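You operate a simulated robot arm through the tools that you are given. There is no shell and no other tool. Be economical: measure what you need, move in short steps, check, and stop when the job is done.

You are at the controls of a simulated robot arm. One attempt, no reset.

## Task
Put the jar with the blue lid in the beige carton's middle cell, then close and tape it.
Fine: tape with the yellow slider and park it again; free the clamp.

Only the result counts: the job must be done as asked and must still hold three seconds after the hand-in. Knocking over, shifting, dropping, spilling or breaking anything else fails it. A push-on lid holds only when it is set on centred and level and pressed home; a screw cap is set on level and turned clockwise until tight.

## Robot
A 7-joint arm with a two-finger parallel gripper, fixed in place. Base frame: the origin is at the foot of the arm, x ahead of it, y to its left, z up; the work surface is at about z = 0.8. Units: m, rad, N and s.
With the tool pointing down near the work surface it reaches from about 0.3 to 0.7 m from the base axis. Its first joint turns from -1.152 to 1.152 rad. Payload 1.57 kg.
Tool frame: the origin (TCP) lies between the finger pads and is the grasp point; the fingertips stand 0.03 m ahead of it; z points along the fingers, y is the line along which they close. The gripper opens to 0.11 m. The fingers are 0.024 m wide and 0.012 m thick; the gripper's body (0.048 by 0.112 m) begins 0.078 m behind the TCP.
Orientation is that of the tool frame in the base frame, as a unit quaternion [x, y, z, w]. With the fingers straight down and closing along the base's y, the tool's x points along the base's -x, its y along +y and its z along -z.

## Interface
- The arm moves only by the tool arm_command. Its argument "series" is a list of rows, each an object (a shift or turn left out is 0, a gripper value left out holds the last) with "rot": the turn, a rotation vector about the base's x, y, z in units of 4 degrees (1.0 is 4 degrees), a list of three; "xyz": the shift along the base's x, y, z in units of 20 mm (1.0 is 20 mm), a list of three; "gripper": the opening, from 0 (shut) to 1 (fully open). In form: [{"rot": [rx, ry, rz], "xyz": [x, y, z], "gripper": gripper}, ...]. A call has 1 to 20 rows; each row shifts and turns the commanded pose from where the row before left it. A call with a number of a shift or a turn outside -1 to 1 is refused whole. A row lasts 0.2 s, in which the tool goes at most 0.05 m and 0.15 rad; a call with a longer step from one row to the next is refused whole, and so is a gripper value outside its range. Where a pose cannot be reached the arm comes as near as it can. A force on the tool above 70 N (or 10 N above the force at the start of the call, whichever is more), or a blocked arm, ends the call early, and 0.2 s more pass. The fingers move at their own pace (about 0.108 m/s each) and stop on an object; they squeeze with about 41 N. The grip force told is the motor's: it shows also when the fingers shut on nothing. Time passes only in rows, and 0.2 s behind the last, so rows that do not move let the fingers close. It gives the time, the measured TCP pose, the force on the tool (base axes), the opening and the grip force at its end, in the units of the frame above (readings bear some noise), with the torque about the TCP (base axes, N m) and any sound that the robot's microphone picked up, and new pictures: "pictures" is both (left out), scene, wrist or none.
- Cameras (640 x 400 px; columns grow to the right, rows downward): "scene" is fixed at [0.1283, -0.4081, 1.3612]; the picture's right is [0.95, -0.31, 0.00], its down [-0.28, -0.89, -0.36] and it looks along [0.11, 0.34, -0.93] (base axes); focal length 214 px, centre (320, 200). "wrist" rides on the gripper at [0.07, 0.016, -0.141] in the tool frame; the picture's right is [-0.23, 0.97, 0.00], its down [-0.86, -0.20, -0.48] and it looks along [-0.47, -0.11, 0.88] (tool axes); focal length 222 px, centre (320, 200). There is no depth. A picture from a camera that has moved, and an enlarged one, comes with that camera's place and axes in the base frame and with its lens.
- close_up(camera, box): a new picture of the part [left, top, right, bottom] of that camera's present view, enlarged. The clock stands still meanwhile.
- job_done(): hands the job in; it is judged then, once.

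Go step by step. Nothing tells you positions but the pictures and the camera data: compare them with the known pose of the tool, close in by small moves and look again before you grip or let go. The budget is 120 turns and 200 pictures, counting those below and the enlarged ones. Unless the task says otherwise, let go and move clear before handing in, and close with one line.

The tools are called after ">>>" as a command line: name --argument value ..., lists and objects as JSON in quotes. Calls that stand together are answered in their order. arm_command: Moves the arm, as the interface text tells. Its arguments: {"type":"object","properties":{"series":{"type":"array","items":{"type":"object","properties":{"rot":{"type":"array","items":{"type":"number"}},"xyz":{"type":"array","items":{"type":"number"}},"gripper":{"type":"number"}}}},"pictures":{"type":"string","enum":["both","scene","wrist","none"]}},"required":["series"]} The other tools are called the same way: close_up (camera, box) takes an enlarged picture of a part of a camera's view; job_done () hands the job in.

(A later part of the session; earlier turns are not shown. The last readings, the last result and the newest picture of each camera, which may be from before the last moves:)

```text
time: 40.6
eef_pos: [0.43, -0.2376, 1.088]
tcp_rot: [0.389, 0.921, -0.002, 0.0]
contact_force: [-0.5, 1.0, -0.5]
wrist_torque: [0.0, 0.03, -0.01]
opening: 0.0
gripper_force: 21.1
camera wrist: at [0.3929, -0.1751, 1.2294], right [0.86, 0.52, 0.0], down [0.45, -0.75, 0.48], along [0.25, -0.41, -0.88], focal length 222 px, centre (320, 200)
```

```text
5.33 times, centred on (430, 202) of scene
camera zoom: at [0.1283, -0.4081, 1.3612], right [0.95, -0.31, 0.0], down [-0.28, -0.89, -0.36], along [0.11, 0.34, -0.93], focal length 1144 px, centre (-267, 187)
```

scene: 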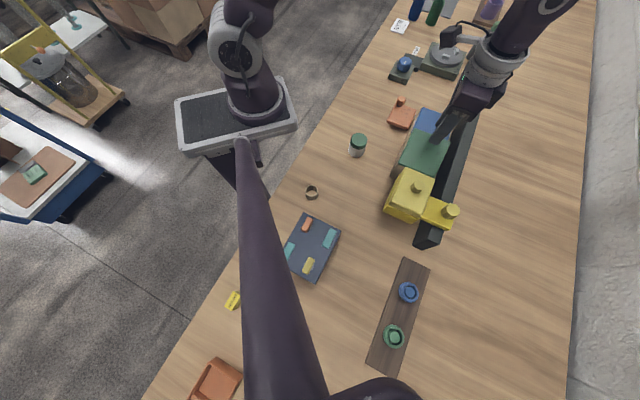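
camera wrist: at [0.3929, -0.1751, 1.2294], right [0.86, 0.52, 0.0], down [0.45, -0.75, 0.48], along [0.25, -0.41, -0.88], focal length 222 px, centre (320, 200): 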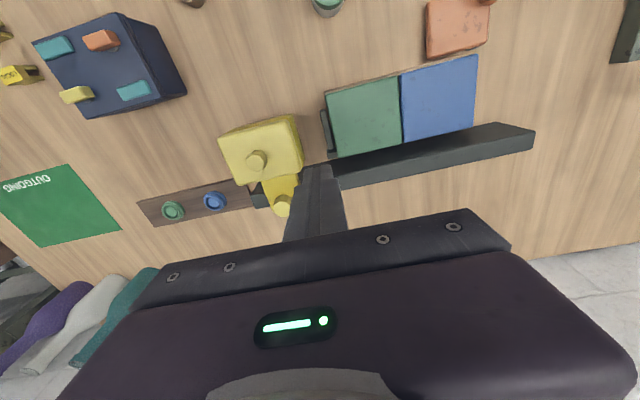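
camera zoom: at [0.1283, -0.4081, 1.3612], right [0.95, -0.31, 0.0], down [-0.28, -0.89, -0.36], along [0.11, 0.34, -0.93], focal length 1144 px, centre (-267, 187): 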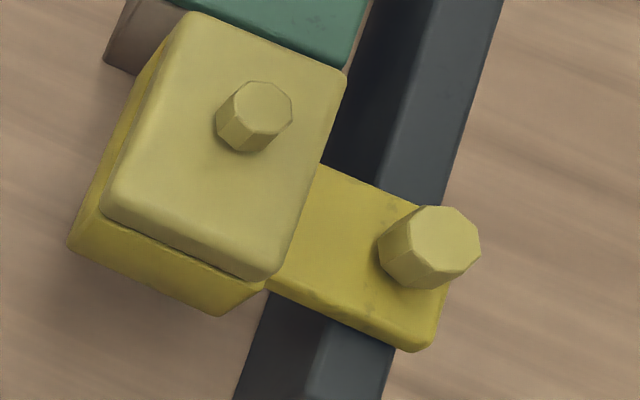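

I take the larger knob on the slider's rail arm as the carriage handle, at about (0.427, -0.347, 0.946). I'll hover above it with the fingers open along the rail direction.

>>> arm_command --series '[{"xyz": [0, -0.9, 0], "gripper": 0.65}, {"xyz": [0, -0.9, 0]}, {"xyz": [0, -0.9, 0]}, {"xyz": [0, -0.9, 0]}, {"xyz": [0, -0.9, 0]}, {"xyz": [0, -0.9, 0]}, {"xyz": [0, 0, -1]}, {}]' --pictures "both"

>>> close_up --camera "wrist" --box '[200, 80, 440, 230]'

```text
time: 42.4
eef_pos: [0.4288, -0.3459, 1.0684]
tcp_rot: [0.389, 0.921, -0.003, -0.001]
contact_force: [0.4, 0.0, 0.2]
wrist_torque: [0.0, -0.03, -0.02]
opening: 0.0714
gripper_force: 0.1
camera wrist: at [0.3924, -0.2848, 1.21], right [0.86, 0.52, 0.0], down [0.45, -0.75, 0.48], along [0.25, -0.41, -0.88], focal length 222 px, centre (320, 200)
```

scene: 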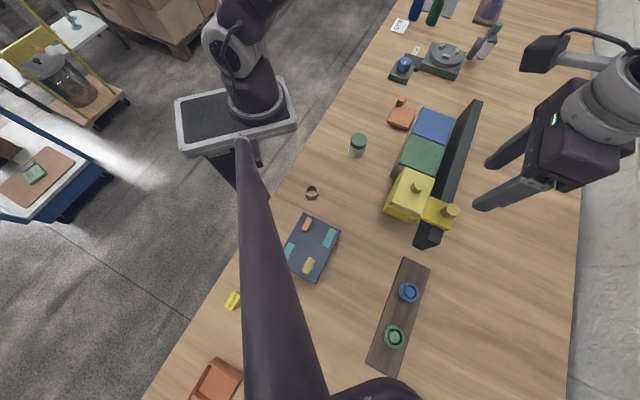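
wrist: 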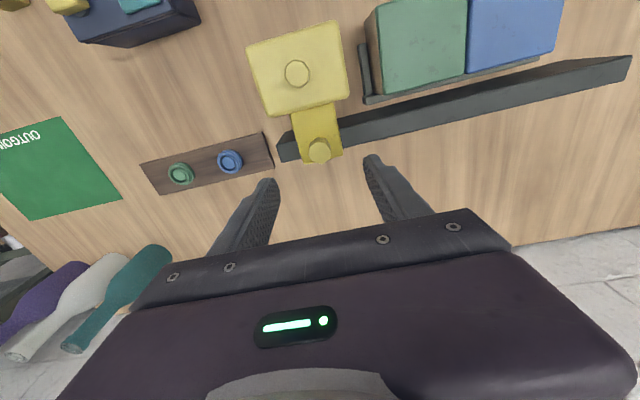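

```text
2.67 times, centred on (320, 155) of wrist
camera zoom: at [0.3924, -0.2848, 1.21], right [0.86, 0.52, 0.0], down [0.45, -0.75, 0.48], along [0.25, -0.41, -0.88], focal length 592 px, centre (320, 320)
```

zoom: 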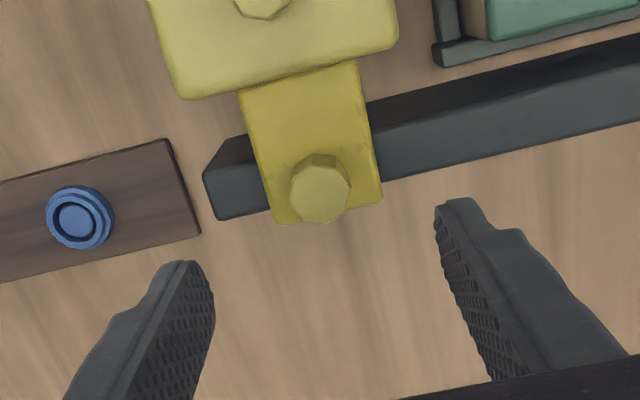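

The refined knob position is (0.434, -0.354), top z ≈ 0.937, diameter about 28 mm. I'll descend around it and grip gently.

>>> arm_command --series '[{"xyz": [0.26, -0.4, -1]}, {"xyz": [0, 0, -1]}, {"xyz": [0, 0, -1]}, {"xyz": [0, 0, -1]}, {"xyz": [0, 0, -1]}, {"xyz": [0, 0, -0.7]}, {}]' --pictures "both"

>>> close_up --camera "wrist" --box '[200, 80, 440, 230]'

>>> close_up --camera "scene" --box '[380, 160, 500, 235]'

```text
time: 44.0
eef_pos: [0.4354, -0.3513, 0.9537]
tcp_rot: [0.389, 0.921, -0.003, 0.0]
contact_force: [-0.3, 0.1, 0.4]
wrist_torque: [-0.04, 0.04, -0.04]
opening: 0.0715
gripper_force: 0.0
camera wrist: at [0.3991, -0.2908, 1.0953], right [0.86, 0.52, 0.0], down [0.45, -0.75, 0.48], along [0.25, -0.41, -0.88], focal length 222 px, centre (320, 200)
```

scene: 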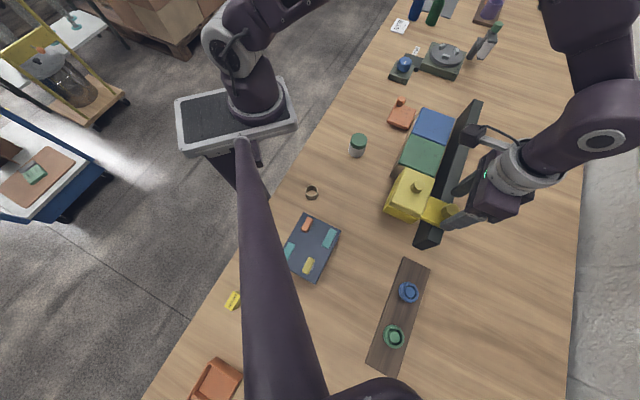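
wrist: 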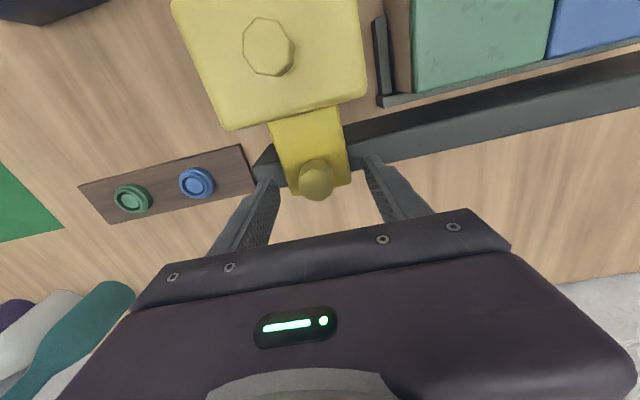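

```text
2.67 times, centred on (320, 155) of wrist
camera zoom: at [0.3991, -0.2908, 1.0953], right [0.86, 0.52, 0.0], down [0.45, -0.75, 0.48], along [0.25, -0.41, -0.88], focal length 592 px, centre (320, 320)
```

zoom: 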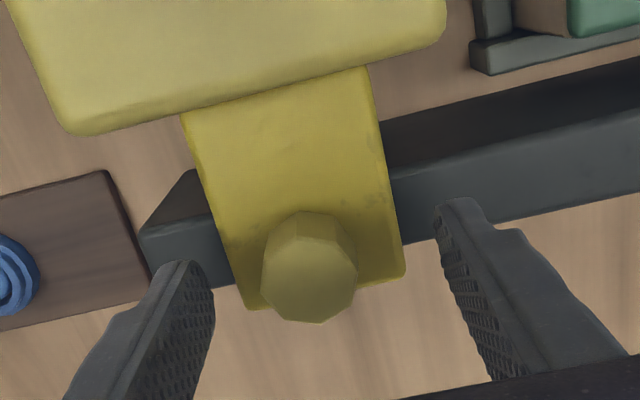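

```text
5.33 times, centred on (440, 198) of scene
camera zoom: at [0.1283, -0.4081, 1.3612], right [0.95, -0.31, 0.0], down [-0.28, -0.89, -0.36], along [0.11, 0.34, -0.93], focal length 1144 px, centre (-320, 213)
```

zoom: 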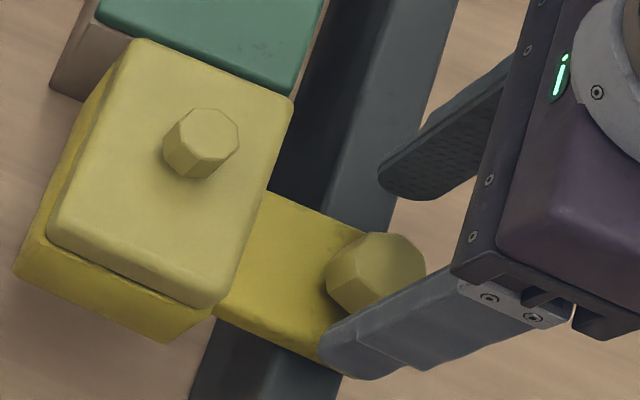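

The knob is centred between the fingers. I'll grip it.

>>> arm_command --series '[{"gripper": 0.15}, {"gripper": 0.15}, {"gripper": 0.15}, {}]' --pictures "none"

>>> arm_command --series '[{"xyz": [0.18, 0.175, 0]}, {"xyz": [0.18, 0.175, 0]}, {"xyz": [0.36, 0.35, 0]}, {}]' --pictures "both"

```text
time: 45.0
eef_pos: [0.4358, -0.3525, 0.9546]
tcp_rot: [0.389, 0.921, -0.002, 0.001]
contact_force: [-1.3, -0.1, -2.9]
wrist_torque: [-0.03, -0.07, -0.01]
opening: 0.0291
gripper_force: 39.0
```

```text
time: 46.0
eef_pos: [0.449, -0.3398, 0.9541]
tcp_rot: [0.389, 0.921, -0.003, -0.001]
contact_force: [-1.9, 0.0, 1.6]
wrist_torque: [0.31, 0.43, 0.02]
opening: 0.029
gripper_force: 39.2
camera wrist: at [0.4127, -0.2772, 1.0954], right [0.86, 0.52, 0.0], down [0.45, -0.75, 0.48], along [0.25, -0.41, -0.88], focal length 222 px, centre (320, 200)
```

scene: 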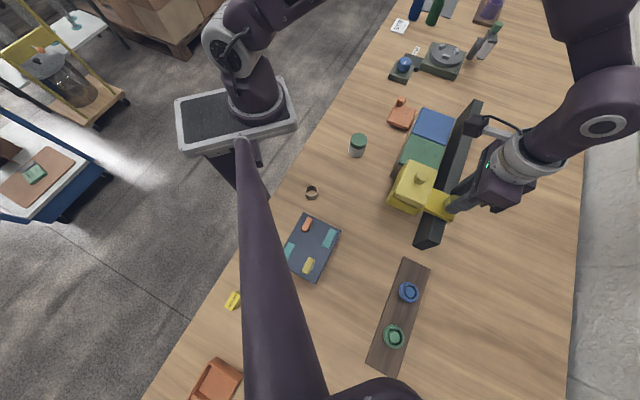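
wrist: 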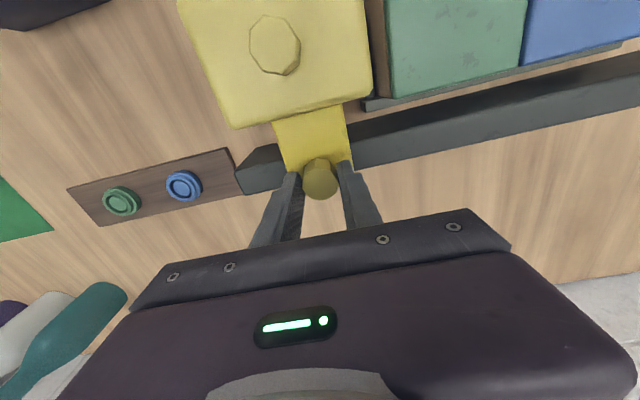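

The slider moves easily. I'll check the yellow body before continuing.

>>> close_up --camera "scene" --box '[380, 150, 500, 225]'

```text
5.33 times, centred on (440, 188) of scene
camera zoom: at [0.1283, -0.4081, 1.3612], right [0.95, -0.31, 0.0], down [-0.28, -0.89, -0.36], along [0.11, 0.34, -0.93], focal length 1144 px, centre (-320, 267)
```

zoom: 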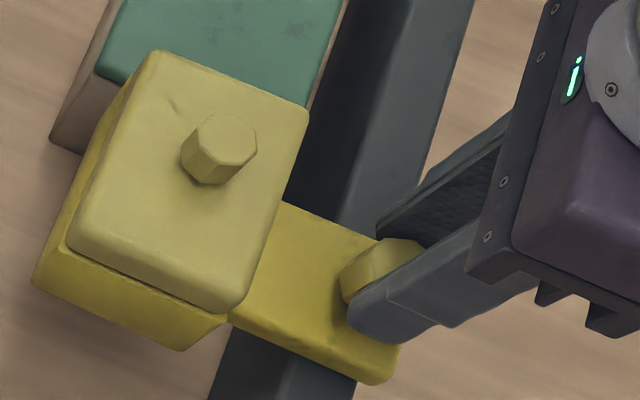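

The whole carriage moves together. I'll go on along the rail in steps.

>>> arm_command --series '[{"xyz": [0.54, 0.525, 0]}, {"xyz": [0.54, 0.525, 0]}, {"xyz": [0.54, 0.525, 0]}, {"xyz": [0.54, 0.525, 0]}, {"xyz": [0.54, 0.525, 0]}, {}]' --pictures "both"

>>> close_up --camera "scene" --box '[380, 100, 520, 187]'

```text
time: 47.4
eef_pos: [0.5025, -0.2863, 0.955]
tcp_rot: [0.389, 0.921, -0.002, -0.003]
contact_force: [-10.4, 9.7, -17.2]
wrist_torque: [0.46, 0.55, 0.02]
opening: 0.0292
gripper_force: 38.7
camera wrist: at [0.4669, -0.2241, 1.0959], right [0.86, 0.52, -0.01], down [0.46, -0.75, 0.48], along [0.24, -0.41, -0.88], focal length 222 px, centre (320, 200)
```

scene: 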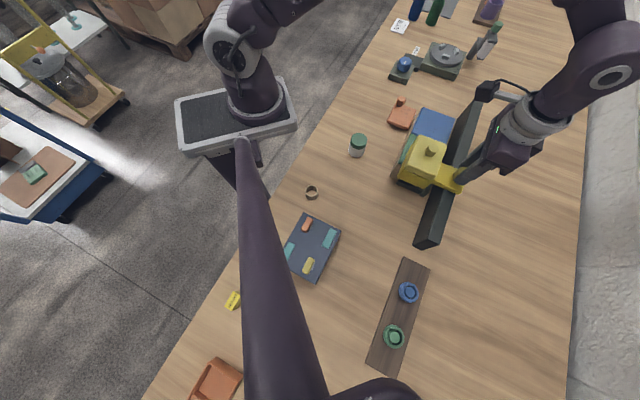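
wrist: 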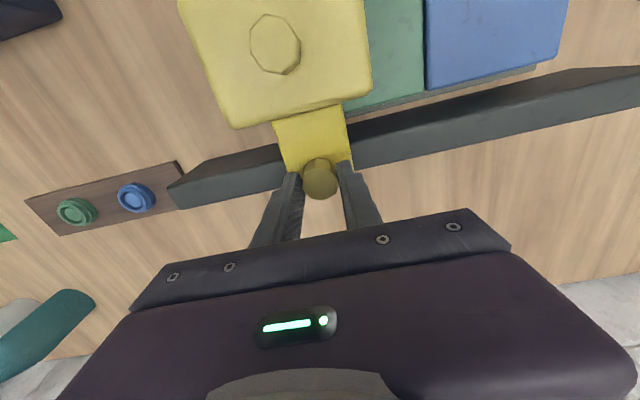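

```text
4.57 times, centred on (450, 144) of scene
camera zoom: at [0.1283, -0.4079, 1.3612], right [0.95, -0.31, 0.0], down [-0.28, -0.89, -0.36], along [0.11, 0.34, -0.93], focal length 980 px, centre (-274, 458)
```

zoom: 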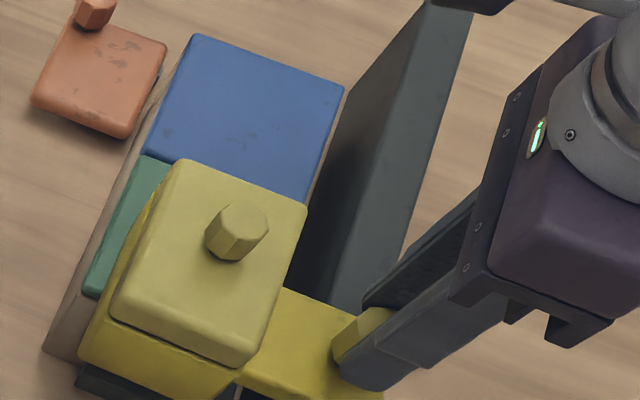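

It's sliding well over the flaps, with a slight sideways load. I'll correct the heading to 45° and continue.

>>> arm_command --series '[{"xyz": [0.48, 0.57, -0.03]}, {"xyz": [0.53, 0.535, 0]}, {"xyz": [0.53, 0.535, 0]}, {"xyz": [0.53, 0.535, 0]}, {"xyz": [0.53, 0.535, 0]}, {}]' --pictures "none"

>>> arm_command --series '[{"xyz": [0.53, 0.535, 0]}, {"xyz": [0.53, 0.535, 0]}, {"xyz": [0.53, 0.535, 0]}, {}]' --pictures "both"

>>> close_up --camera "scene" --box '[380, 70, 540, 170]'

```text
time: 48.8
eef_pos: [0.5556, -0.2334, 0.9534]
tcp_rot: [0.39, 0.921, -0.002, 0.0]
contact_force: [-13.5, 12.4, -4.2]
wrist_torque: [0.52, 0.51, -0.01]
opening: 0.029
gripper_force: 38.9
```

```text
time: 49.8
eef_pos: [0.5883, -0.2013, 0.9558]
tcp_rot: [0.388, 0.921, -0.002, 0.001]
contact_force: [-15.1, 15.1, 2.7]
wrist_torque: [0.59, 0.61, 0.0]
opening: 0.0292
gripper_force: 38.9
camera wrist: at [0.5511, -0.1398, 1.0958], right [0.86, 0.52, 0.0], down [0.45, -0.75, 0.48], along [0.25, -0.41, -0.88], focal length 222 px, centre (320, 200)
```

scene: 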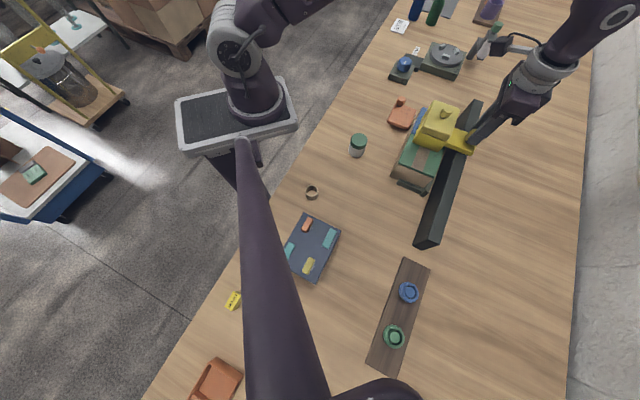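
wrist: 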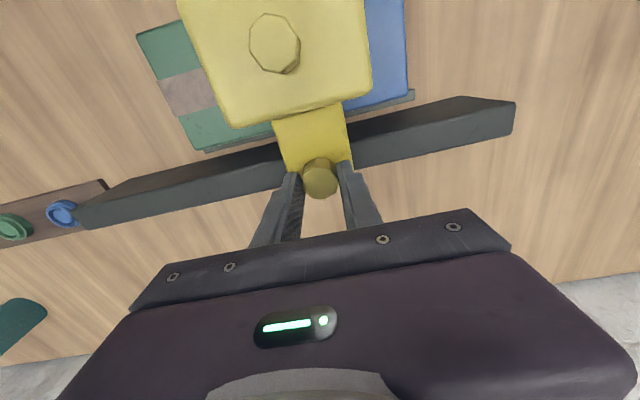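

```text
4.00 times, centred on (460, 120) of scene
camera zoom: at [0.1279, -0.4077, 1.3613], right [0.95, -0.31, 0.0], down [-0.28, -0.89, -0.36], along [0.11, 0.34, -0.93], focal length 858 px, centre (-240, 520)
```

zoom: 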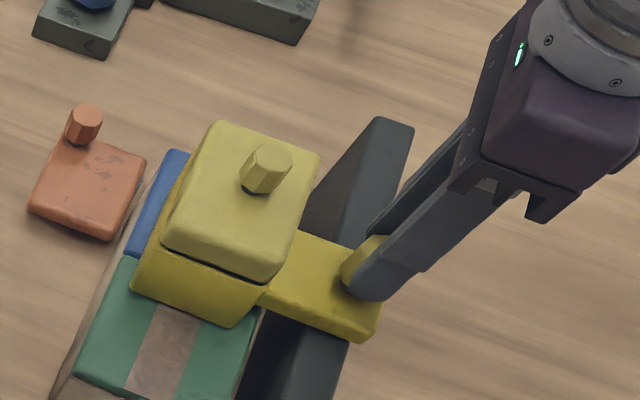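

Tape is being laid along the flaps. I'll continue past the blue flap's end, taking off more of the sideways load.

>>> arm_command --series '[{"xyz": [0.46, 0.6, 0]}, {"xyz": [0.53, 0.54, 0]}, {"xyz": [0.53, 0.54, 0]}, {"xyz": [0.53, 0.54, 0]}, {}]' --pictures "none"

>>> arm_command --series '[{"xyz": [0.52, 0.545, 0]}, {"xyz": [0.53, 0.54, 0]}, {}]' --pictures "both"

>>> close_up --camera "scene" --box '[380, 70, 540, 170]'

```text
time: 51.0
eef_pos: [0.6294, -0.158, 0.9568]
tcp_rot: [0.389, 0.921, -0.003, 0.004]
contact_force: [18.2, -20.7, -8.0]
wrist_torque: [-0.68, -0.57, 0.01]
opening: 0.0292
gripper_force: 39.1
```

```text
time: 51.8
eef_pos: [0.65, -0.137, 0.956]
tcp_rot: [0.389, 0.921, -0.002, 0.004]
contact_force: [18.0, -19.9, 13.7]
wrist_torque: [-0.72, -0.62, 0.01]
opening: 0.0292
gripper_force: 38.9
camera wrist: at [0.6129, -0.0734, 1.0964], right [0.86, 0.52, 0.0], down [0.45, -0.75, 0.49], along [0.25, -0.42, -0.87], focal length 222 px, centre (320, 200)
```

scene: 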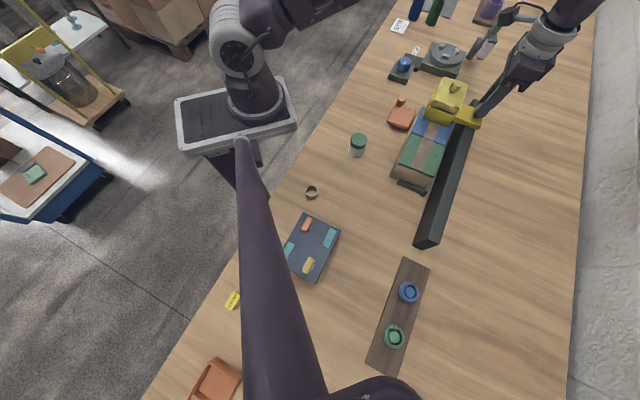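
wrist: 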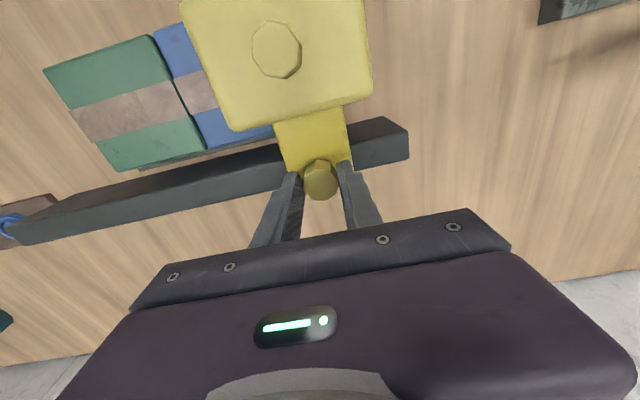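

```text
4.00 times, centred on (460, 120) of scene
camera zoom: at [0.1285, -0.4085, 1.361], right [0.95, -0.31, 0.0], down [-0.28, -0.89, -0.36], along [0.11, 0.35, -0.93], focal length 858 px, centre (-240, 520)
```

zoom: 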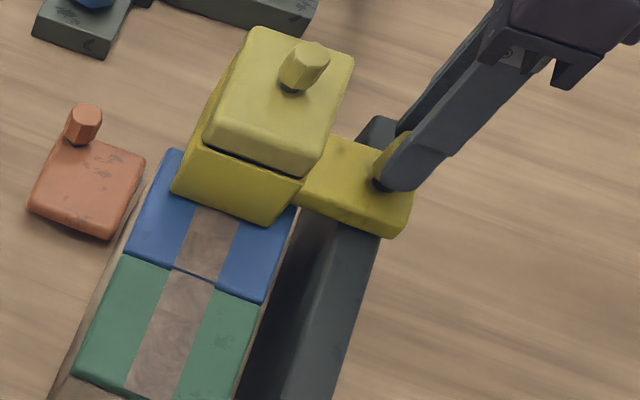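

The tape now covers green and most of blue. I'll correct the sideways load the other way and carry the slider past the blue end.

>>> arm_command --series '[{"xyz": [0.57, 0.48, -0.03]}, {"xyz": [0.53, 0.525, 0]}, {"xyz": [0.53, 0.525, 0]}, {}]' --pictures "both"

>>> close_up --camera "scene" --box '[380, 70, 540, 170]'

```text
time: 52.6
eef_pos: [0.6663, -0.1209, 0.9526]
tcp_rot: [0.394, 0.919, -0.019, -0.013]
contact_force: [-17.1, -3.3, 13.2]
wrist_torque: [0.62, 0.49, -0.07]
opening: 0.0294
gripper_force: 39.4
stopped in row 3: the force on the tool passed its limit at 86 N (the readings are from after the stop); the commanded pose is now the measured one
camera wrist: at [0.6353, -0.055, 1.0945], right [0.86, 0.51, -0.04], down [0.46, -0.75, 0.48], along [0.21, -0.43, -0.88], focal length 222 px, centre (320, 200)
```

scene: 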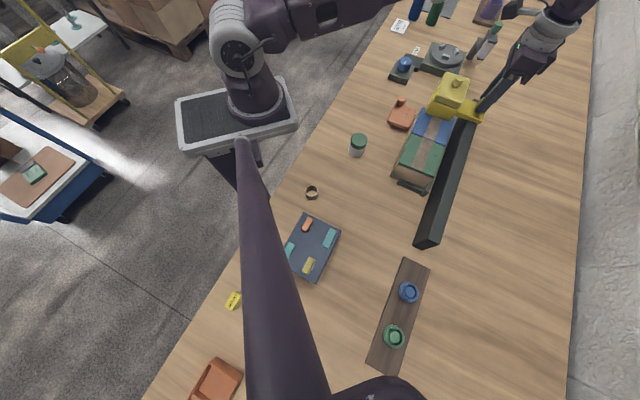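
wrist: 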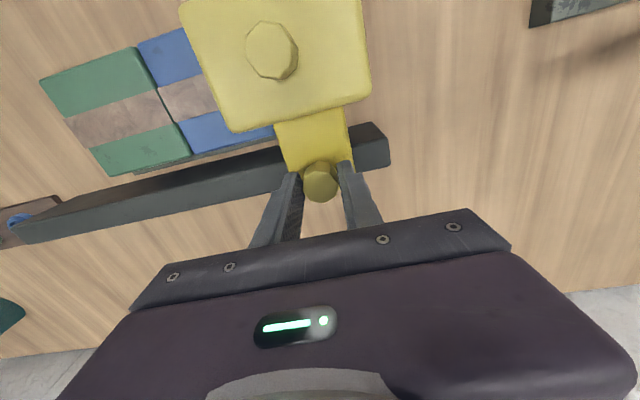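

```text
4.00 times, centred on (460, 120) of scene
camera zoom: at [0.1276, -0.4081, 1.3612], right [0.95, -0.31, 0.0], down [-0.28, -0.89, -0.36], along [0.11, 0.35, -0.93], focal length 858 px, centre (-240, 520)
```

zoom: 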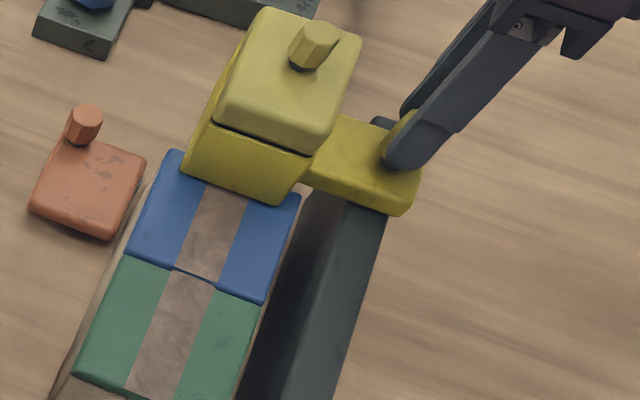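

The slider has reached its end stop with the tape laid. I'll level the tool and bring the slider back towards its park position.

>>> arm_command --series '[{"xyz": [-0.1, -0.1, 0], "rot": [0.18, -0.28, 0.07]}, {"xyz": [-0.1, -0.1, 0.1], "rot": [0.18, -0.28, 0.08]}, {"xyz": [-0.4, -0.4, 0]}, {}]' --pictures "none"

```text
time: 53.6
eef_pos: [0.6548, -0.1298, 0.9521]
tcp_rot: [0.388, 0.922, 0.004, 0.0]
contact_force: [-4.4, 6.0, -10.2]
wrist_torque: [-0.19, -0.49, 0.15]
opening: 0.029
gripper_force: 39.1
```

Loads are small again. I'll head back along the rail.

>>> arm_command --series '[{"xyz": [-0.54, -0.545, 0]}, {"xyz": [-0.54, -0.545, 0]}, {"xyz": [-0.54, -0.545, 0]}, {"xyz": [-0.54, -0.545, 0]}, {"xyz": [-0.54, -0.545, 0]}, {}]' --pictures "scene"

>>> close_up --camera "scene" --box '[380, 70, 540, 170]'

```text
time: 55.0
eef_pos: [0.6003, -0.1848, 0.9538]
tcp_rot: [0.387, 0.922, 0.002, 0.001]
contact_force: [-8.1, 7.6, -21.0]
wrist_torque: [0.62, 0.53, 0.01]
opening: 0.0291
gripper_force: 38.8
```

scene: 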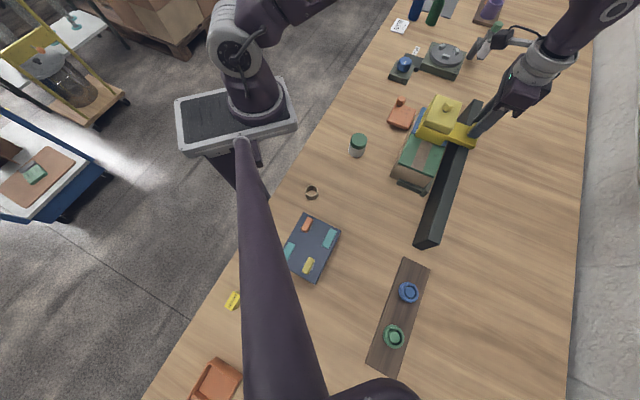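

```text
4.00 times, centred on (460, 120) of scene
camera zoom: at [0.1285, -0.408, 1.3612], right [0.95, -0.31, 0.0], down [-0.28, -0.89, -0.36], along [0.11, 0.34, -0.93], focal length 858 px, centre (-240, 520)
```

zoom: 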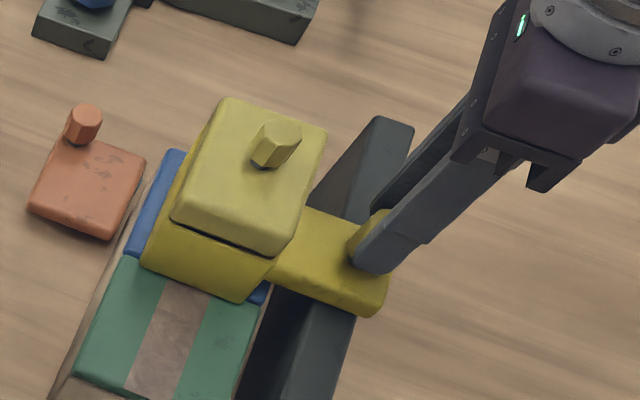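

>>> arm_command --series '[{"xyz": [-0.56, -0.515, -0.04]}, {"xyz": [-0.54, -0.54, 0]}, {"xyz": [-0.54, -0.54, 0]}, {"xyz": [-0.54, -0.54, 0]}, {"xyz": [-0.54, -0.54, 0]}, {}]' --pictures "none"

>>> arm_command --series '[{"xyz": [-0.54, -0.54, 0]}, {"xyz": [-0.54, -0.54, 0]}, {"xyz": [-0.54, -0.54, 0]}, {"xyz": [-0.54, -0.54, 0]}, {}]' --pictures "scene"

```text
time: 56.4
eef_pos: [0.5475, -0.2395, 0.9543]
tcp_rot: [0.388, 0.922, 0.003, 0.002]
contact_force: [-13.6, 15.9, 21.8]
wrist_torque: [0.65, 0.61, 0.02]
opening: 0.0292
gripper_force: 39.0
```

```text
time: 57.6
eef_pos: [0.504, -0.2832, 0.9543]
tcp_rot: [0.389, 0.921, 0.003, 0.003]
contact_force: [-3.2, 2.7, 31.5]
wrist_torque: [0.06, 0.06, -0.07]
opening: 0.0294
gripper_force: 38.7
```

scene: 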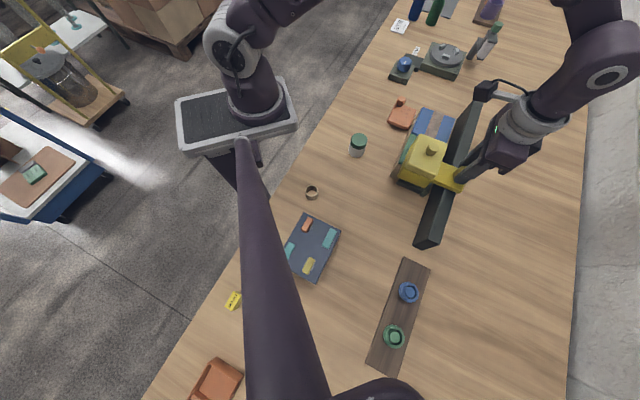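

The tape is staying on the carton. I'll ease the vertical load and finish the last 7 cm to park.

>>> arm_command --series '[{"xyz": [-0.54, -0.54, 0.08]}, {"xyz": [-0.54, -0.55, 0]}, {"xyz": [-0.54, -0.55, 0]}, {"xyz": [-0.54, -0.55, 0]}, {"xyz": [-0.54, -0.55, 0]}, {"xyz": [-0.5, -0.51, 0]}, {}]' --pictures "both"

>>> close_up --camera "scene" --box '[370, 165, 490, 240]'

```text
time: 59.2
eef_pos: [0.4393, -0.3461, 0.9545]
tcp_rot: [0.388, 0.921, 0.004, 0.0]
contact_force: [3.7, -4.1, -27.9]
wrist_torque: [-0.11, -0.09, -0.06]
opening: 0.0289
gripper_force: 39.1
camera wrist: at [0.4026, -0.2863, 1.0958], right [0.86, 0.52, 0.01], down [0.45, -0.75, 0.47], along [0.25, -0.4, -0.88], focal length 222 px, centre (320, 200)
```

scene: 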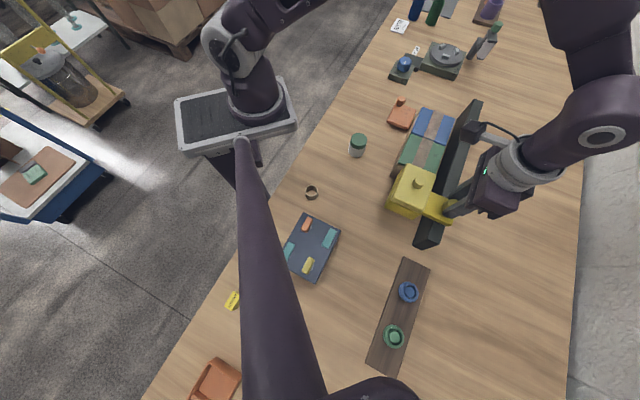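
wrist: 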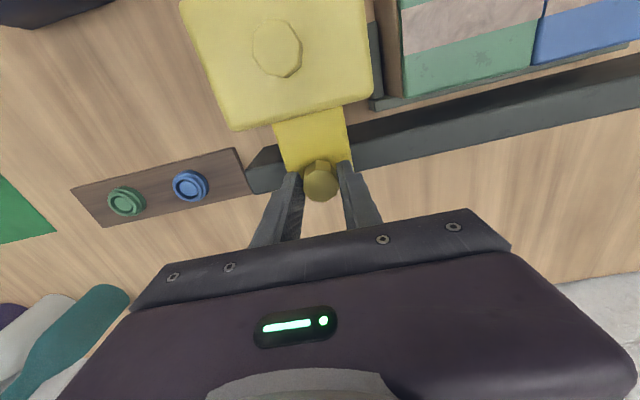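

```text
5.33 times, centred on (430, 202) of scene
camera zoom: at [0.1287, -0.4085, 1.361], right [0.95, -0.31, 0.0], down [-0.28, -0.89, -0.36], along [0.11, 0.35, -0.93], focal length 1144 px, centre (-267, 187)
```

zoom: 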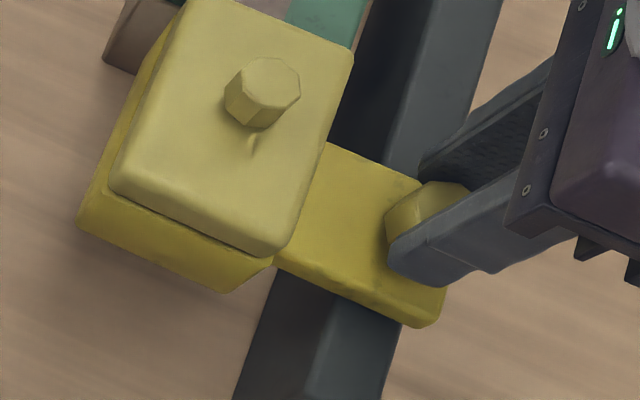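

It's about 8 mm short of the original park position. I'll push gently until it stops.

>>> arm_command --series '[{"xyz": [-0.15, -0.15, -0.06]}, {"xyz": [-0.12, -0.12, 0]}, {}]' --pictures "none"

>>> arm_command --series '[{"xyz": [-0.06, -0.06, 0]}, {}]' --pictures "none"

>>> arm_command --series '[{"xyz": [-0.06, -0.06, 0]}, {}]' --pictures "none"

>>> close_up --camera "scene" --box '[370, 165, 490, 240]'

```text
time: 60.0
eef_pos: [0.4343, -0.3516, 0.9525]
tcp_rot: [0.388, 0.922, 0.003, 0.001]
contact_force: [-4.5, 5.6, 3.0]
wrist_torque: [0.87, 0.79, 0.11]
opening: 0.0292
gripper_force: 39.1
```

```text
time: 60.6
eef_pos: [0.4323, -0.3538, 0.9546]
tcp_rot: [0.388, 0.922, 0.003, 0.002]
contact_force: [-8.9, 10.0, 17.5]
wrist_torque: [0.8, 0.79, 0.02]
opening: 0.0287
gripper_force: 39.0
```

```text
time: 61.2
eef_pos: [0.4325, -0.3548, 0.9533]
tcp_rot: [0.388, 0.922, 0.002, 0.003]
contact_force: [-10.6, 12.0, 18.0]
wrist_torque: [0.23, 0.16, -0.06]
opening: 0.0289
gripper_force: 39.0
```

```text
5.33 times, centred on (430, 202) of scene
camera zoom: at [0.1278, -0.4076, 1.3614], right [0.95, -0.31, 0.0], down [-0.28, -0.89, -0.36], along [0.11, 0.34, -0.93], focal length 1144 px, centre (-267, 187)
```

zoom: 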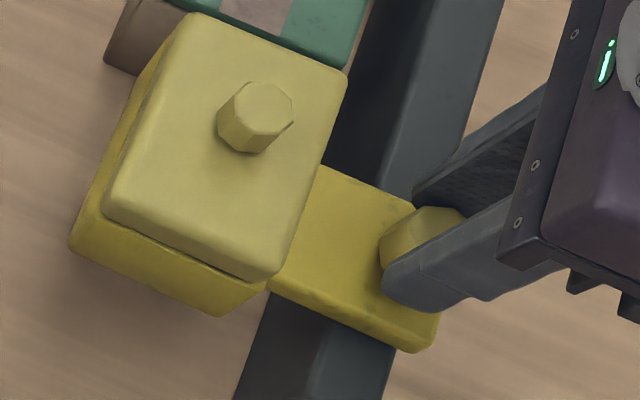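

The carriage is back where it started. I'll take one more tiny nudge to see if there's a stop.

>>> arm_command --series '[{"xyz": [-0.07, -0.08, 0]}, {}]' --pictures "none"

>>> arm_command --series '[{"xyz": [-0.06, -0.07, 0]}, {}]' --pictures "none"

```text
time: 61.8
eef_pos: [0.4317, -0.3545, 0.9548]
tcp_rot: [0.387, 0.922, 0.004, 0.003]
contact_force: [2.4, 21.6, 15.0]
wrist_torque: [0.61, -0.33, 0.01]
opening: 0.0291
gripper_force: 38.9
```

```text
time: 62.4
eef_pos: [0.4312, -0.3548, 0.9542]
tcp_rot: [0.386, 0.922, 0.004, 0.003]
contact_force: [16.3, 30.6, 10.7]
wrist_torque: [0.87, -0.29, 0.25]
opening: 0.0292
gripper_force: 39.1
```

That is the park stop. I'll let go, lift clear, and move to view the orange clamp.

>>> arm_command --series '[{"xyz": [0.05, 0.06, 0]}, {"gripper": 0.65}, {"gripper": 0.65}, {"xyz": [0, 0, 1]}, {"xyz": [0, 0, 1]}, {"xyz": [0, 0, 1]}, {"xyz": [0, 0, 1]}, {"xyz": [0, 0, 1]}, {"xyz": [0, 0, 1]}, {"xyz": [0, 0, 1]}, {}]' --pictures "both"

>>> close_up --camera "scene" --box '[375, 80, 495, 155]'

>>> close_up --camera "scene" --box '[370, 165, 490, 240]'

```text
time: 64.8
eef_pos: [0.4308, -0.3559, 1.0935]
tcp_rot: [0.388, 0.922, 0.004, 0.001]
contact_force: [0.5, 0.5, 0.1]
wrist_torque: [-0.01, -0.01, 0.0]
opening: 0.0715
gripper_force: 0.1
camera wrist: at [0.3929, -0.2944, 1.2362], right [0.86, 0.52, 0.01], down [0.45, -0.75, 0.48], along [0.25, -0.41, -0.88], focal length 222 px, centre (320, 200)
```

scene: 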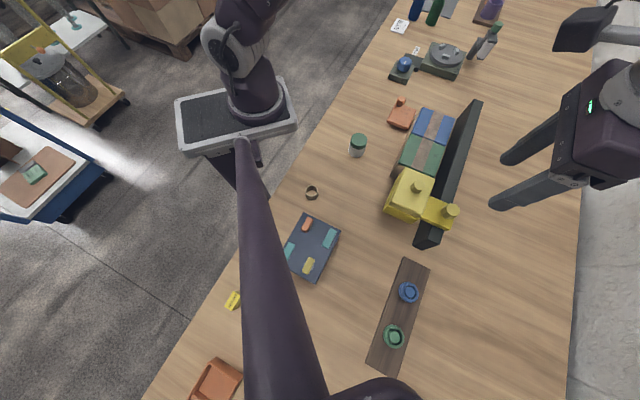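
wrist: 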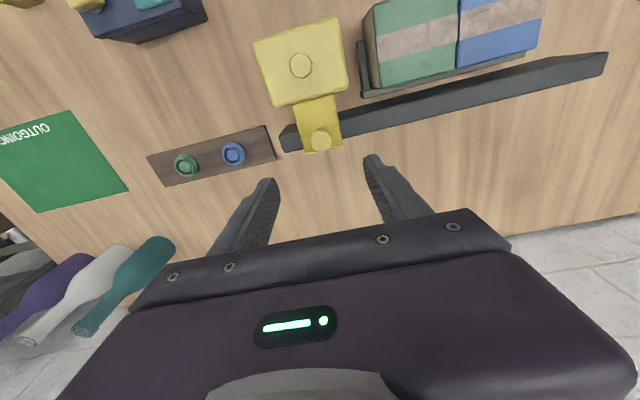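

```text
5.33 times, centred on (435, 118) of scene
camera zoom: at [0.1283, -0.4081, 1.3612], right [0.95, -0.31, 0.0], down [-0.28, -0.89, -0.36], along [0.11, 0.34, -0.93], focal length 1144 px, centre (-293, 640)
```

zoom: 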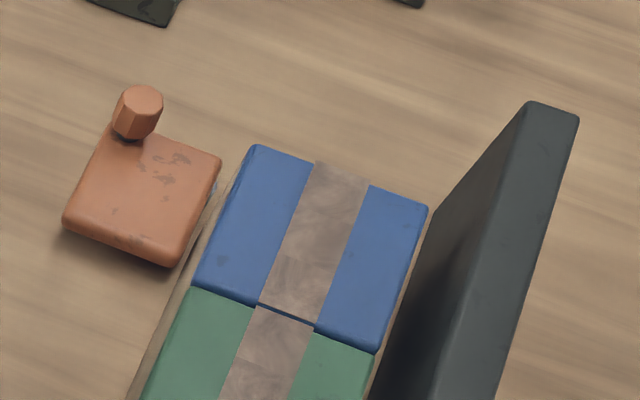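

```text
5.33 times, centred on (430, 202) of scene
camera zoom: at [0.1283, -0.4081, 1.3612], right [0.95, -0.31, 0.0], down [-0.28, -0.89, -0.36], along [0.11, 0.34, -0.93], focal length 1144 px, centre (-267, 187)
```

zoom: 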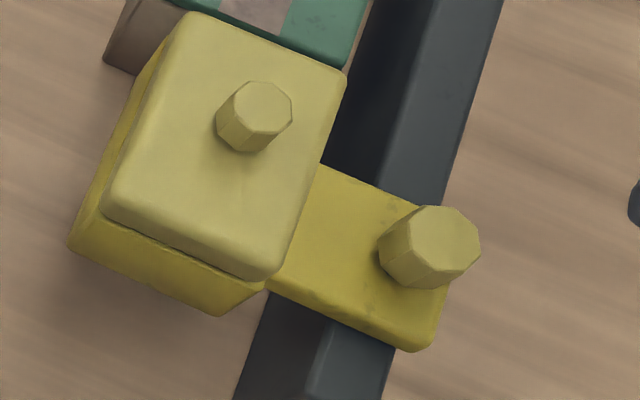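

Taped and parked. Now I'll move over the orange clamp for a close look.

>>> arm_command --series '[{"xyz": [0.43, 0.95, 0.5], "gripper": 0.4}, {"xyz": [0.43, 0.95, 0]}, {"xyz": [0.43, 0.95, 0]}, {"xyz": [0.43, 0.95, 0]}, {"xyz": [0.43, 0.95, 0]}, {"xyz": [0.43, 0.95, 0]}, {"xyz": [0.43, 0.95, 0]}, {"xyz": [0.43, 0.95, 0]}, {"xyz": [0.43, 0.95, 0]}, {"xyz": [0.43, 0.95, 0]}, {"xyz": [0.43, 0.95, 0]}, {"xyz": [0.43, 0.95, 0]}, {"xyz": [0.43, 0.95, 0]}, {"xyz": [0.43, 0.95, -1]}, {"xyz": [0.43, 0.95, -1]}, {}]' --pictures "wrist"

>>> close_up --camera "wrist" --box '[220, 20, 420, 145]'

```text
time: 68.2
eef_pos: [0.5601, -0.0736, 1.0629]
tcp_rot: [0.387, 0.922, 0.004, 0.002]
contact_force: [-0.6, 0.1, -0.1]
wrist_torque: [-0.01, -0.02, 0.02]
opening: 0.044
gripper_force: 0.0
camera wrist: at [0.5213, -0.0126, 1.2042], right [0.86, 0.52, 0.01], down [0.45, -0.75, 0.48], along [0.25, -0.41, -0.88], focal length 222 px, centre (320, 200)
```

wrist: 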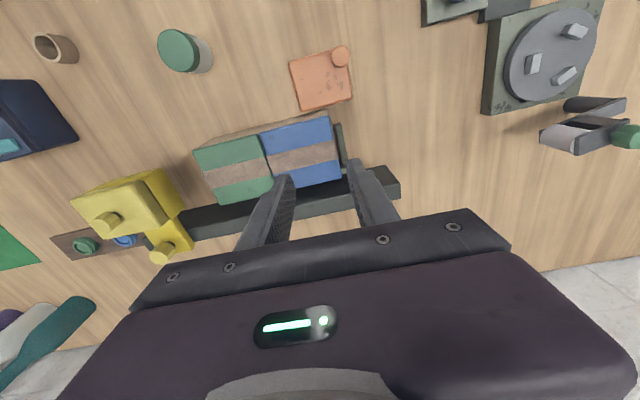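

```text
3.20 times, centred on (320, 82) of wrist
camera zoom: at [0.5213, -0.0126, 1.2042], right [0.86, 0.52, 0.01], down [0.45, -0.75, 0.48], along [0.25, -0.41, -0.88], focal length 711 px, centre (320, 576)
```

zoom: 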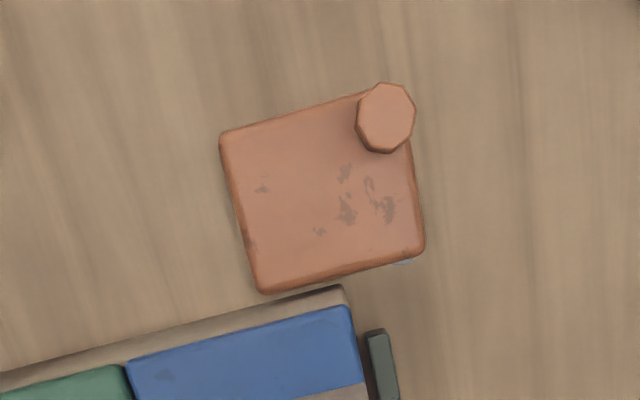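

The orange block sits about 1 cm off the carton's near wall at its blue end. Its knob is near (0.533, 0.024, 0.848). I'll go lower to see how it is built.

>>> arm_command --series '[{"xyz": [-0.9, 0.9, -0.5]}, {"xyz": [-0.9, 0.9, -1]}, {"xyz": [-0.9, 0.9, -1]}, {"xyz": [0, 0.3, -1]}, {"xyz": [0, 0, -1]}, {}]' --pictures "wrist"

>>> close_up --camera "wrist" --box '[240, 40, 480, 190]'

>>> close_up --camera "scene" --box '[380, 85, 444, 125]'

```text
time: 69.6
eef_pos: [0.5056, -0.0134, 0.973]
tcp_rot: [0.388, 0.922, 0.002, 0.002]
contact_force: [-0.2, 0.3, -0.3]
wrist_torque: [0.0, 0.01, -0.02]
opening: 0.0443
gripper_force: 0.1
camera wrist: at [0.4679, 0.0481, 1.1142], right [0.86, 0.52, 0.01], down [0.45, -0.75, 0.48], along [0.25, -0.41, -0.88], focal length 222 px, centre (320, 200)
```

wrist: 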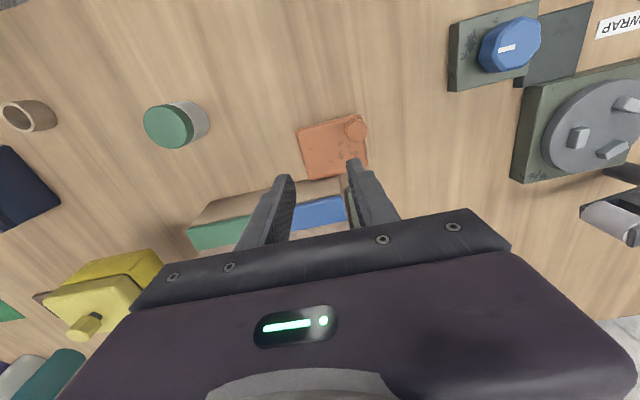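

```text
2.67 times, centred on (360, 115) of wrist
camera zoom: at [0.4679, 0.0481, 1.1142], right [0.86, 0.52, 0.01], down [0.45, -0.75, 0.48], along [0.25, -0.41, -0.88], focal length 592 px, centre (213, 427)
```

zoom: 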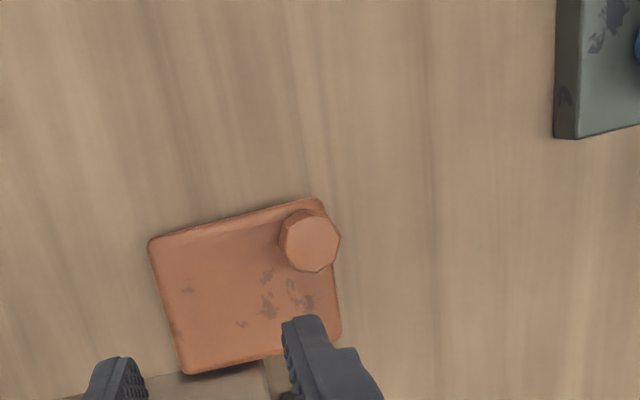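

```text
10.00 times, centred on (412, 105) of scene
camera zoom: at [0.1283, -0.4081, 1.3612], right [0.95, -0.31, 0.0], down [-0.28, -0.89, -0.36], along [0.11, 0.34, -0.93], focal length 2145 px, centre (-600, 1150)
```

zoom: 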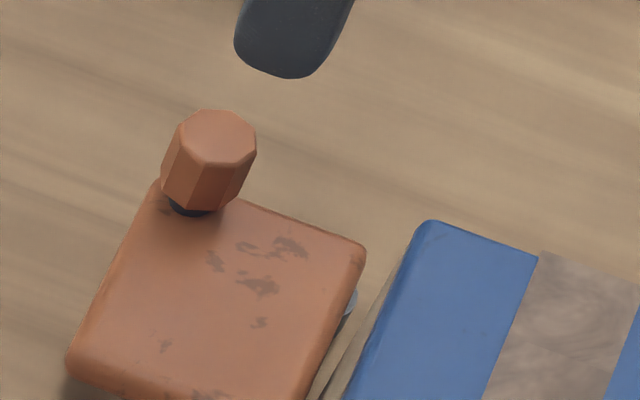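

A grey round post is visible under the block's carton-side corner, so this could be a swing clamp with the knob as its handle. I'll go to the knob at (0.531, 0.0235, top 0.851) and try gently.

>>> arm_command --series '[{"xyz": [0.64, 0.92, 0], "gripper": 0.6}, {"xyz": [0.64, 0.92, -0.5]}, {"xyz": [0, 0, -1]}, {"xyz": [0, 0, -1]}, {"xyz": [0, 0, -1]}, {}]' --pictures "both"

>>> close_up --camera "wrist" --box '[220, 100, 420, 225]'

```text
time: 71.0
eef_pos: [0.5314, 0.0254, 0.9028]
tcp_rot: [0.388, 0.922, 0.003, 0.001]
contact_force: [0.3, 0.0, 0.9]
wrist_torque: [-0.01, -0.01, 0.0]
opening: 0.066
gripper_force: 0.0
camera wrist: at [0.4941, 0.0861, 1.0443], right [0.86, 0.52, 0.01], down [0.45, -0.75, 0.48], along [0.25, -0.41, -0.88], focal length 222 px, centre (320, 200)
```

scene: 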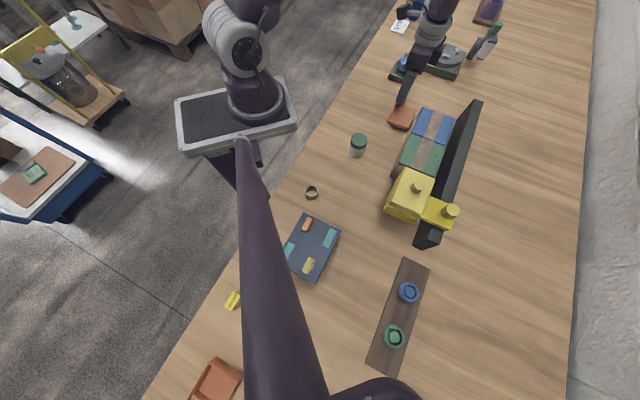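
wrist: 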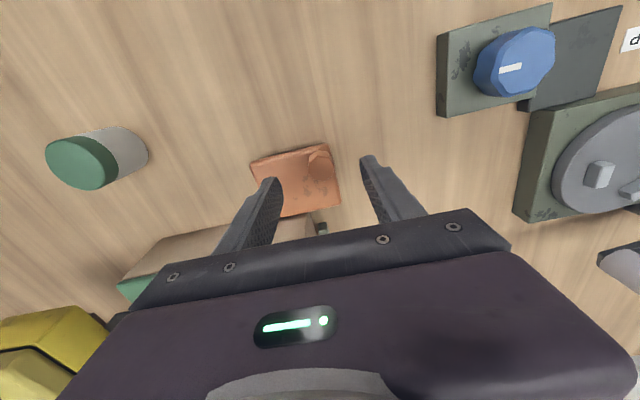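

```text
3.20 times, centred on (320, 162) of wrist
camera zoom: at [0.4941, 0.0861, 1.0443], right [0.86, 0.52, 0.01], down [0.45, -0.75, 0.48], along [0.25, -0.41, -0.88], focal length 711 px, centre (320, 320)
```

zoom: 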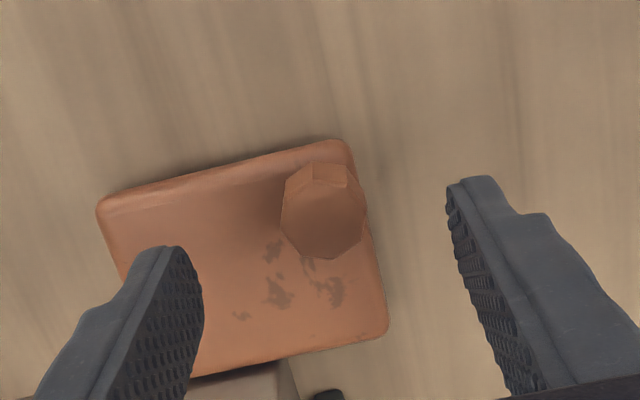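

The knob is centred. I'll descend and grip it.

>>> arm_command --series '[{"xyz": [0.04, -0.05, -1]}, {"xyz": [0, 0, -1]}, {}, {"gripper": 0.12}, {"gripper": 0.12}, {"gripper": 0.12}, {}]' --pictures "both"

>>> close_up --camera "scene" --box '[380, 85, 444, 125]'

```text
time: 72.6
eef_pos: [0.5338, 0.0249, 0.8626]
tcp_rot: [0.387, 0.922, 0.003, 0.002]
contact_force: [9.4, 7.6, -10.6]
wrist_torque: [-0.14, -0.26, 0.08]
opening: 0.0253
gripper_force: 36.9
camera wrist: at [0.4955, 0.0855, 1.0036], right [0.85, 0.52, 0.01], down [0.45, -0.75, 0.48], along [0.25, -0.41, -0.88], focal length 222 px, centre (320, 200)
```

scene: 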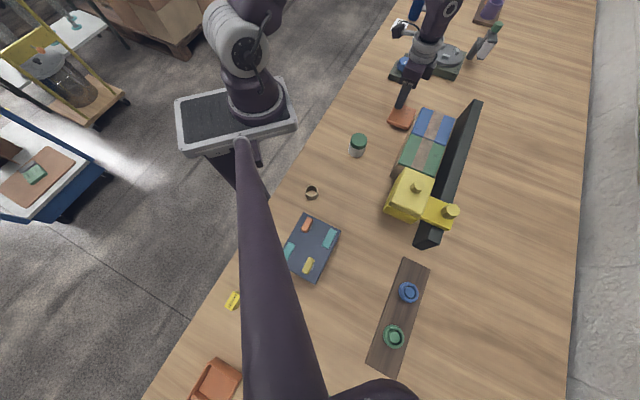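
wrist: 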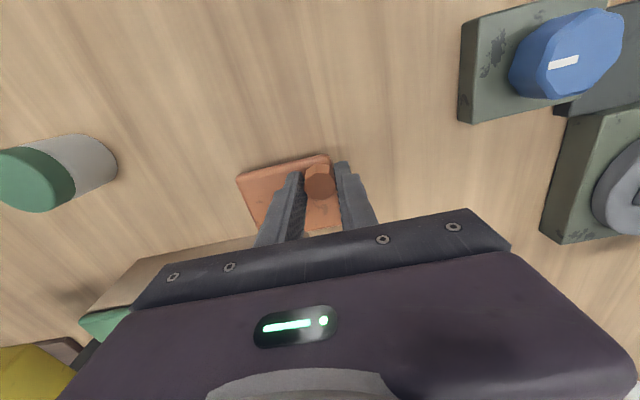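

```text
10.00 times, centred on (412, 105) of scene
camera zoom: at [0.1286, -0.4079, 1.3612], right [0.95, -0.31, 0.0], down [-0.28, -0.89, -0.36], along [0.11, 0.34, -0.93], focal length 2145 px, centre (-600, 1150)
```

zoom: 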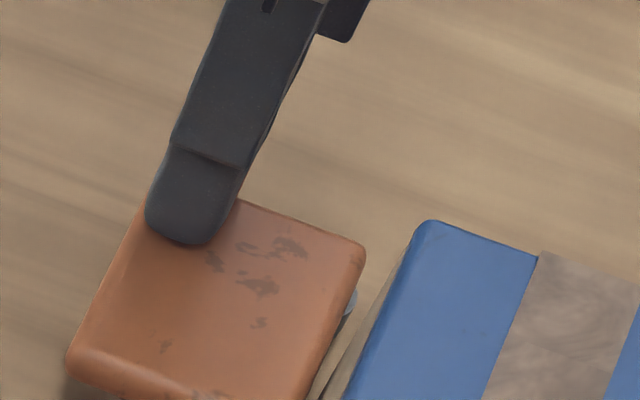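

Gripped. The knob resists a little along e. I'll pull gently away from the carton in small steps.

>>> arm_command --series '[{"xyz": [-0.07, 0.07, 0]}, {}]' --pictures "none"

>>> arm_command --series '[{"xyz": [-0.1, 0.1, 0]}, {}]' --pictures "none"

>>> close_up --camera "scene" --box '[380, 85, 444, 125]'

```text
time: 73.2
eef_pos: [0.5324, 0.0255, 0.8628]
tcp_rot: [0.387, 0.922, 0.002, 0.003]
contact_force: [21.0, -1.2, -22.8]
wrist_torque: [-0.25, -0.43, -0.06]
opening: 0.0251
gripper_force: 37.3
```

```text
time: 73.8
eef_pos: [0.5299, 0.0264, 0.8643]
tcp_rot: [0.389, 0.921, 0.004, 0.006]
contact_force: [24.3, -16.3, 0.7]
wrist_torque: [-0.57, -0.52, -0.04]
opening: 0.0256
gripper_force: 36.6
```

```text
10.00 times, centred on (412, 105) of scene
camera zoom: at [0.1288, -0.4084, 1.361], right [0.95, -0.31, 0.0], down [-0.28, -0.89, -0.36], along [0.11, 0.35, -0.93], focal length 2145 px, centre (-600, 1150)
```

zoom: 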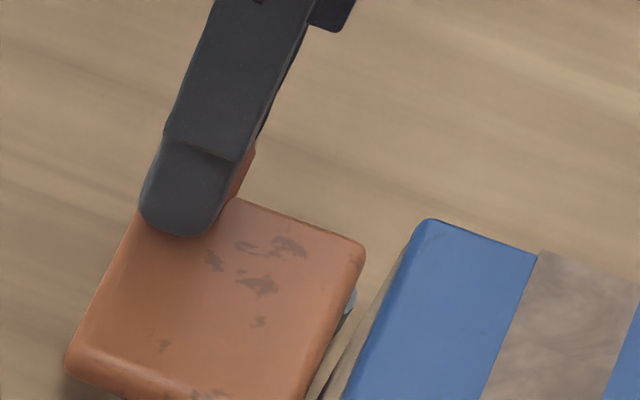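

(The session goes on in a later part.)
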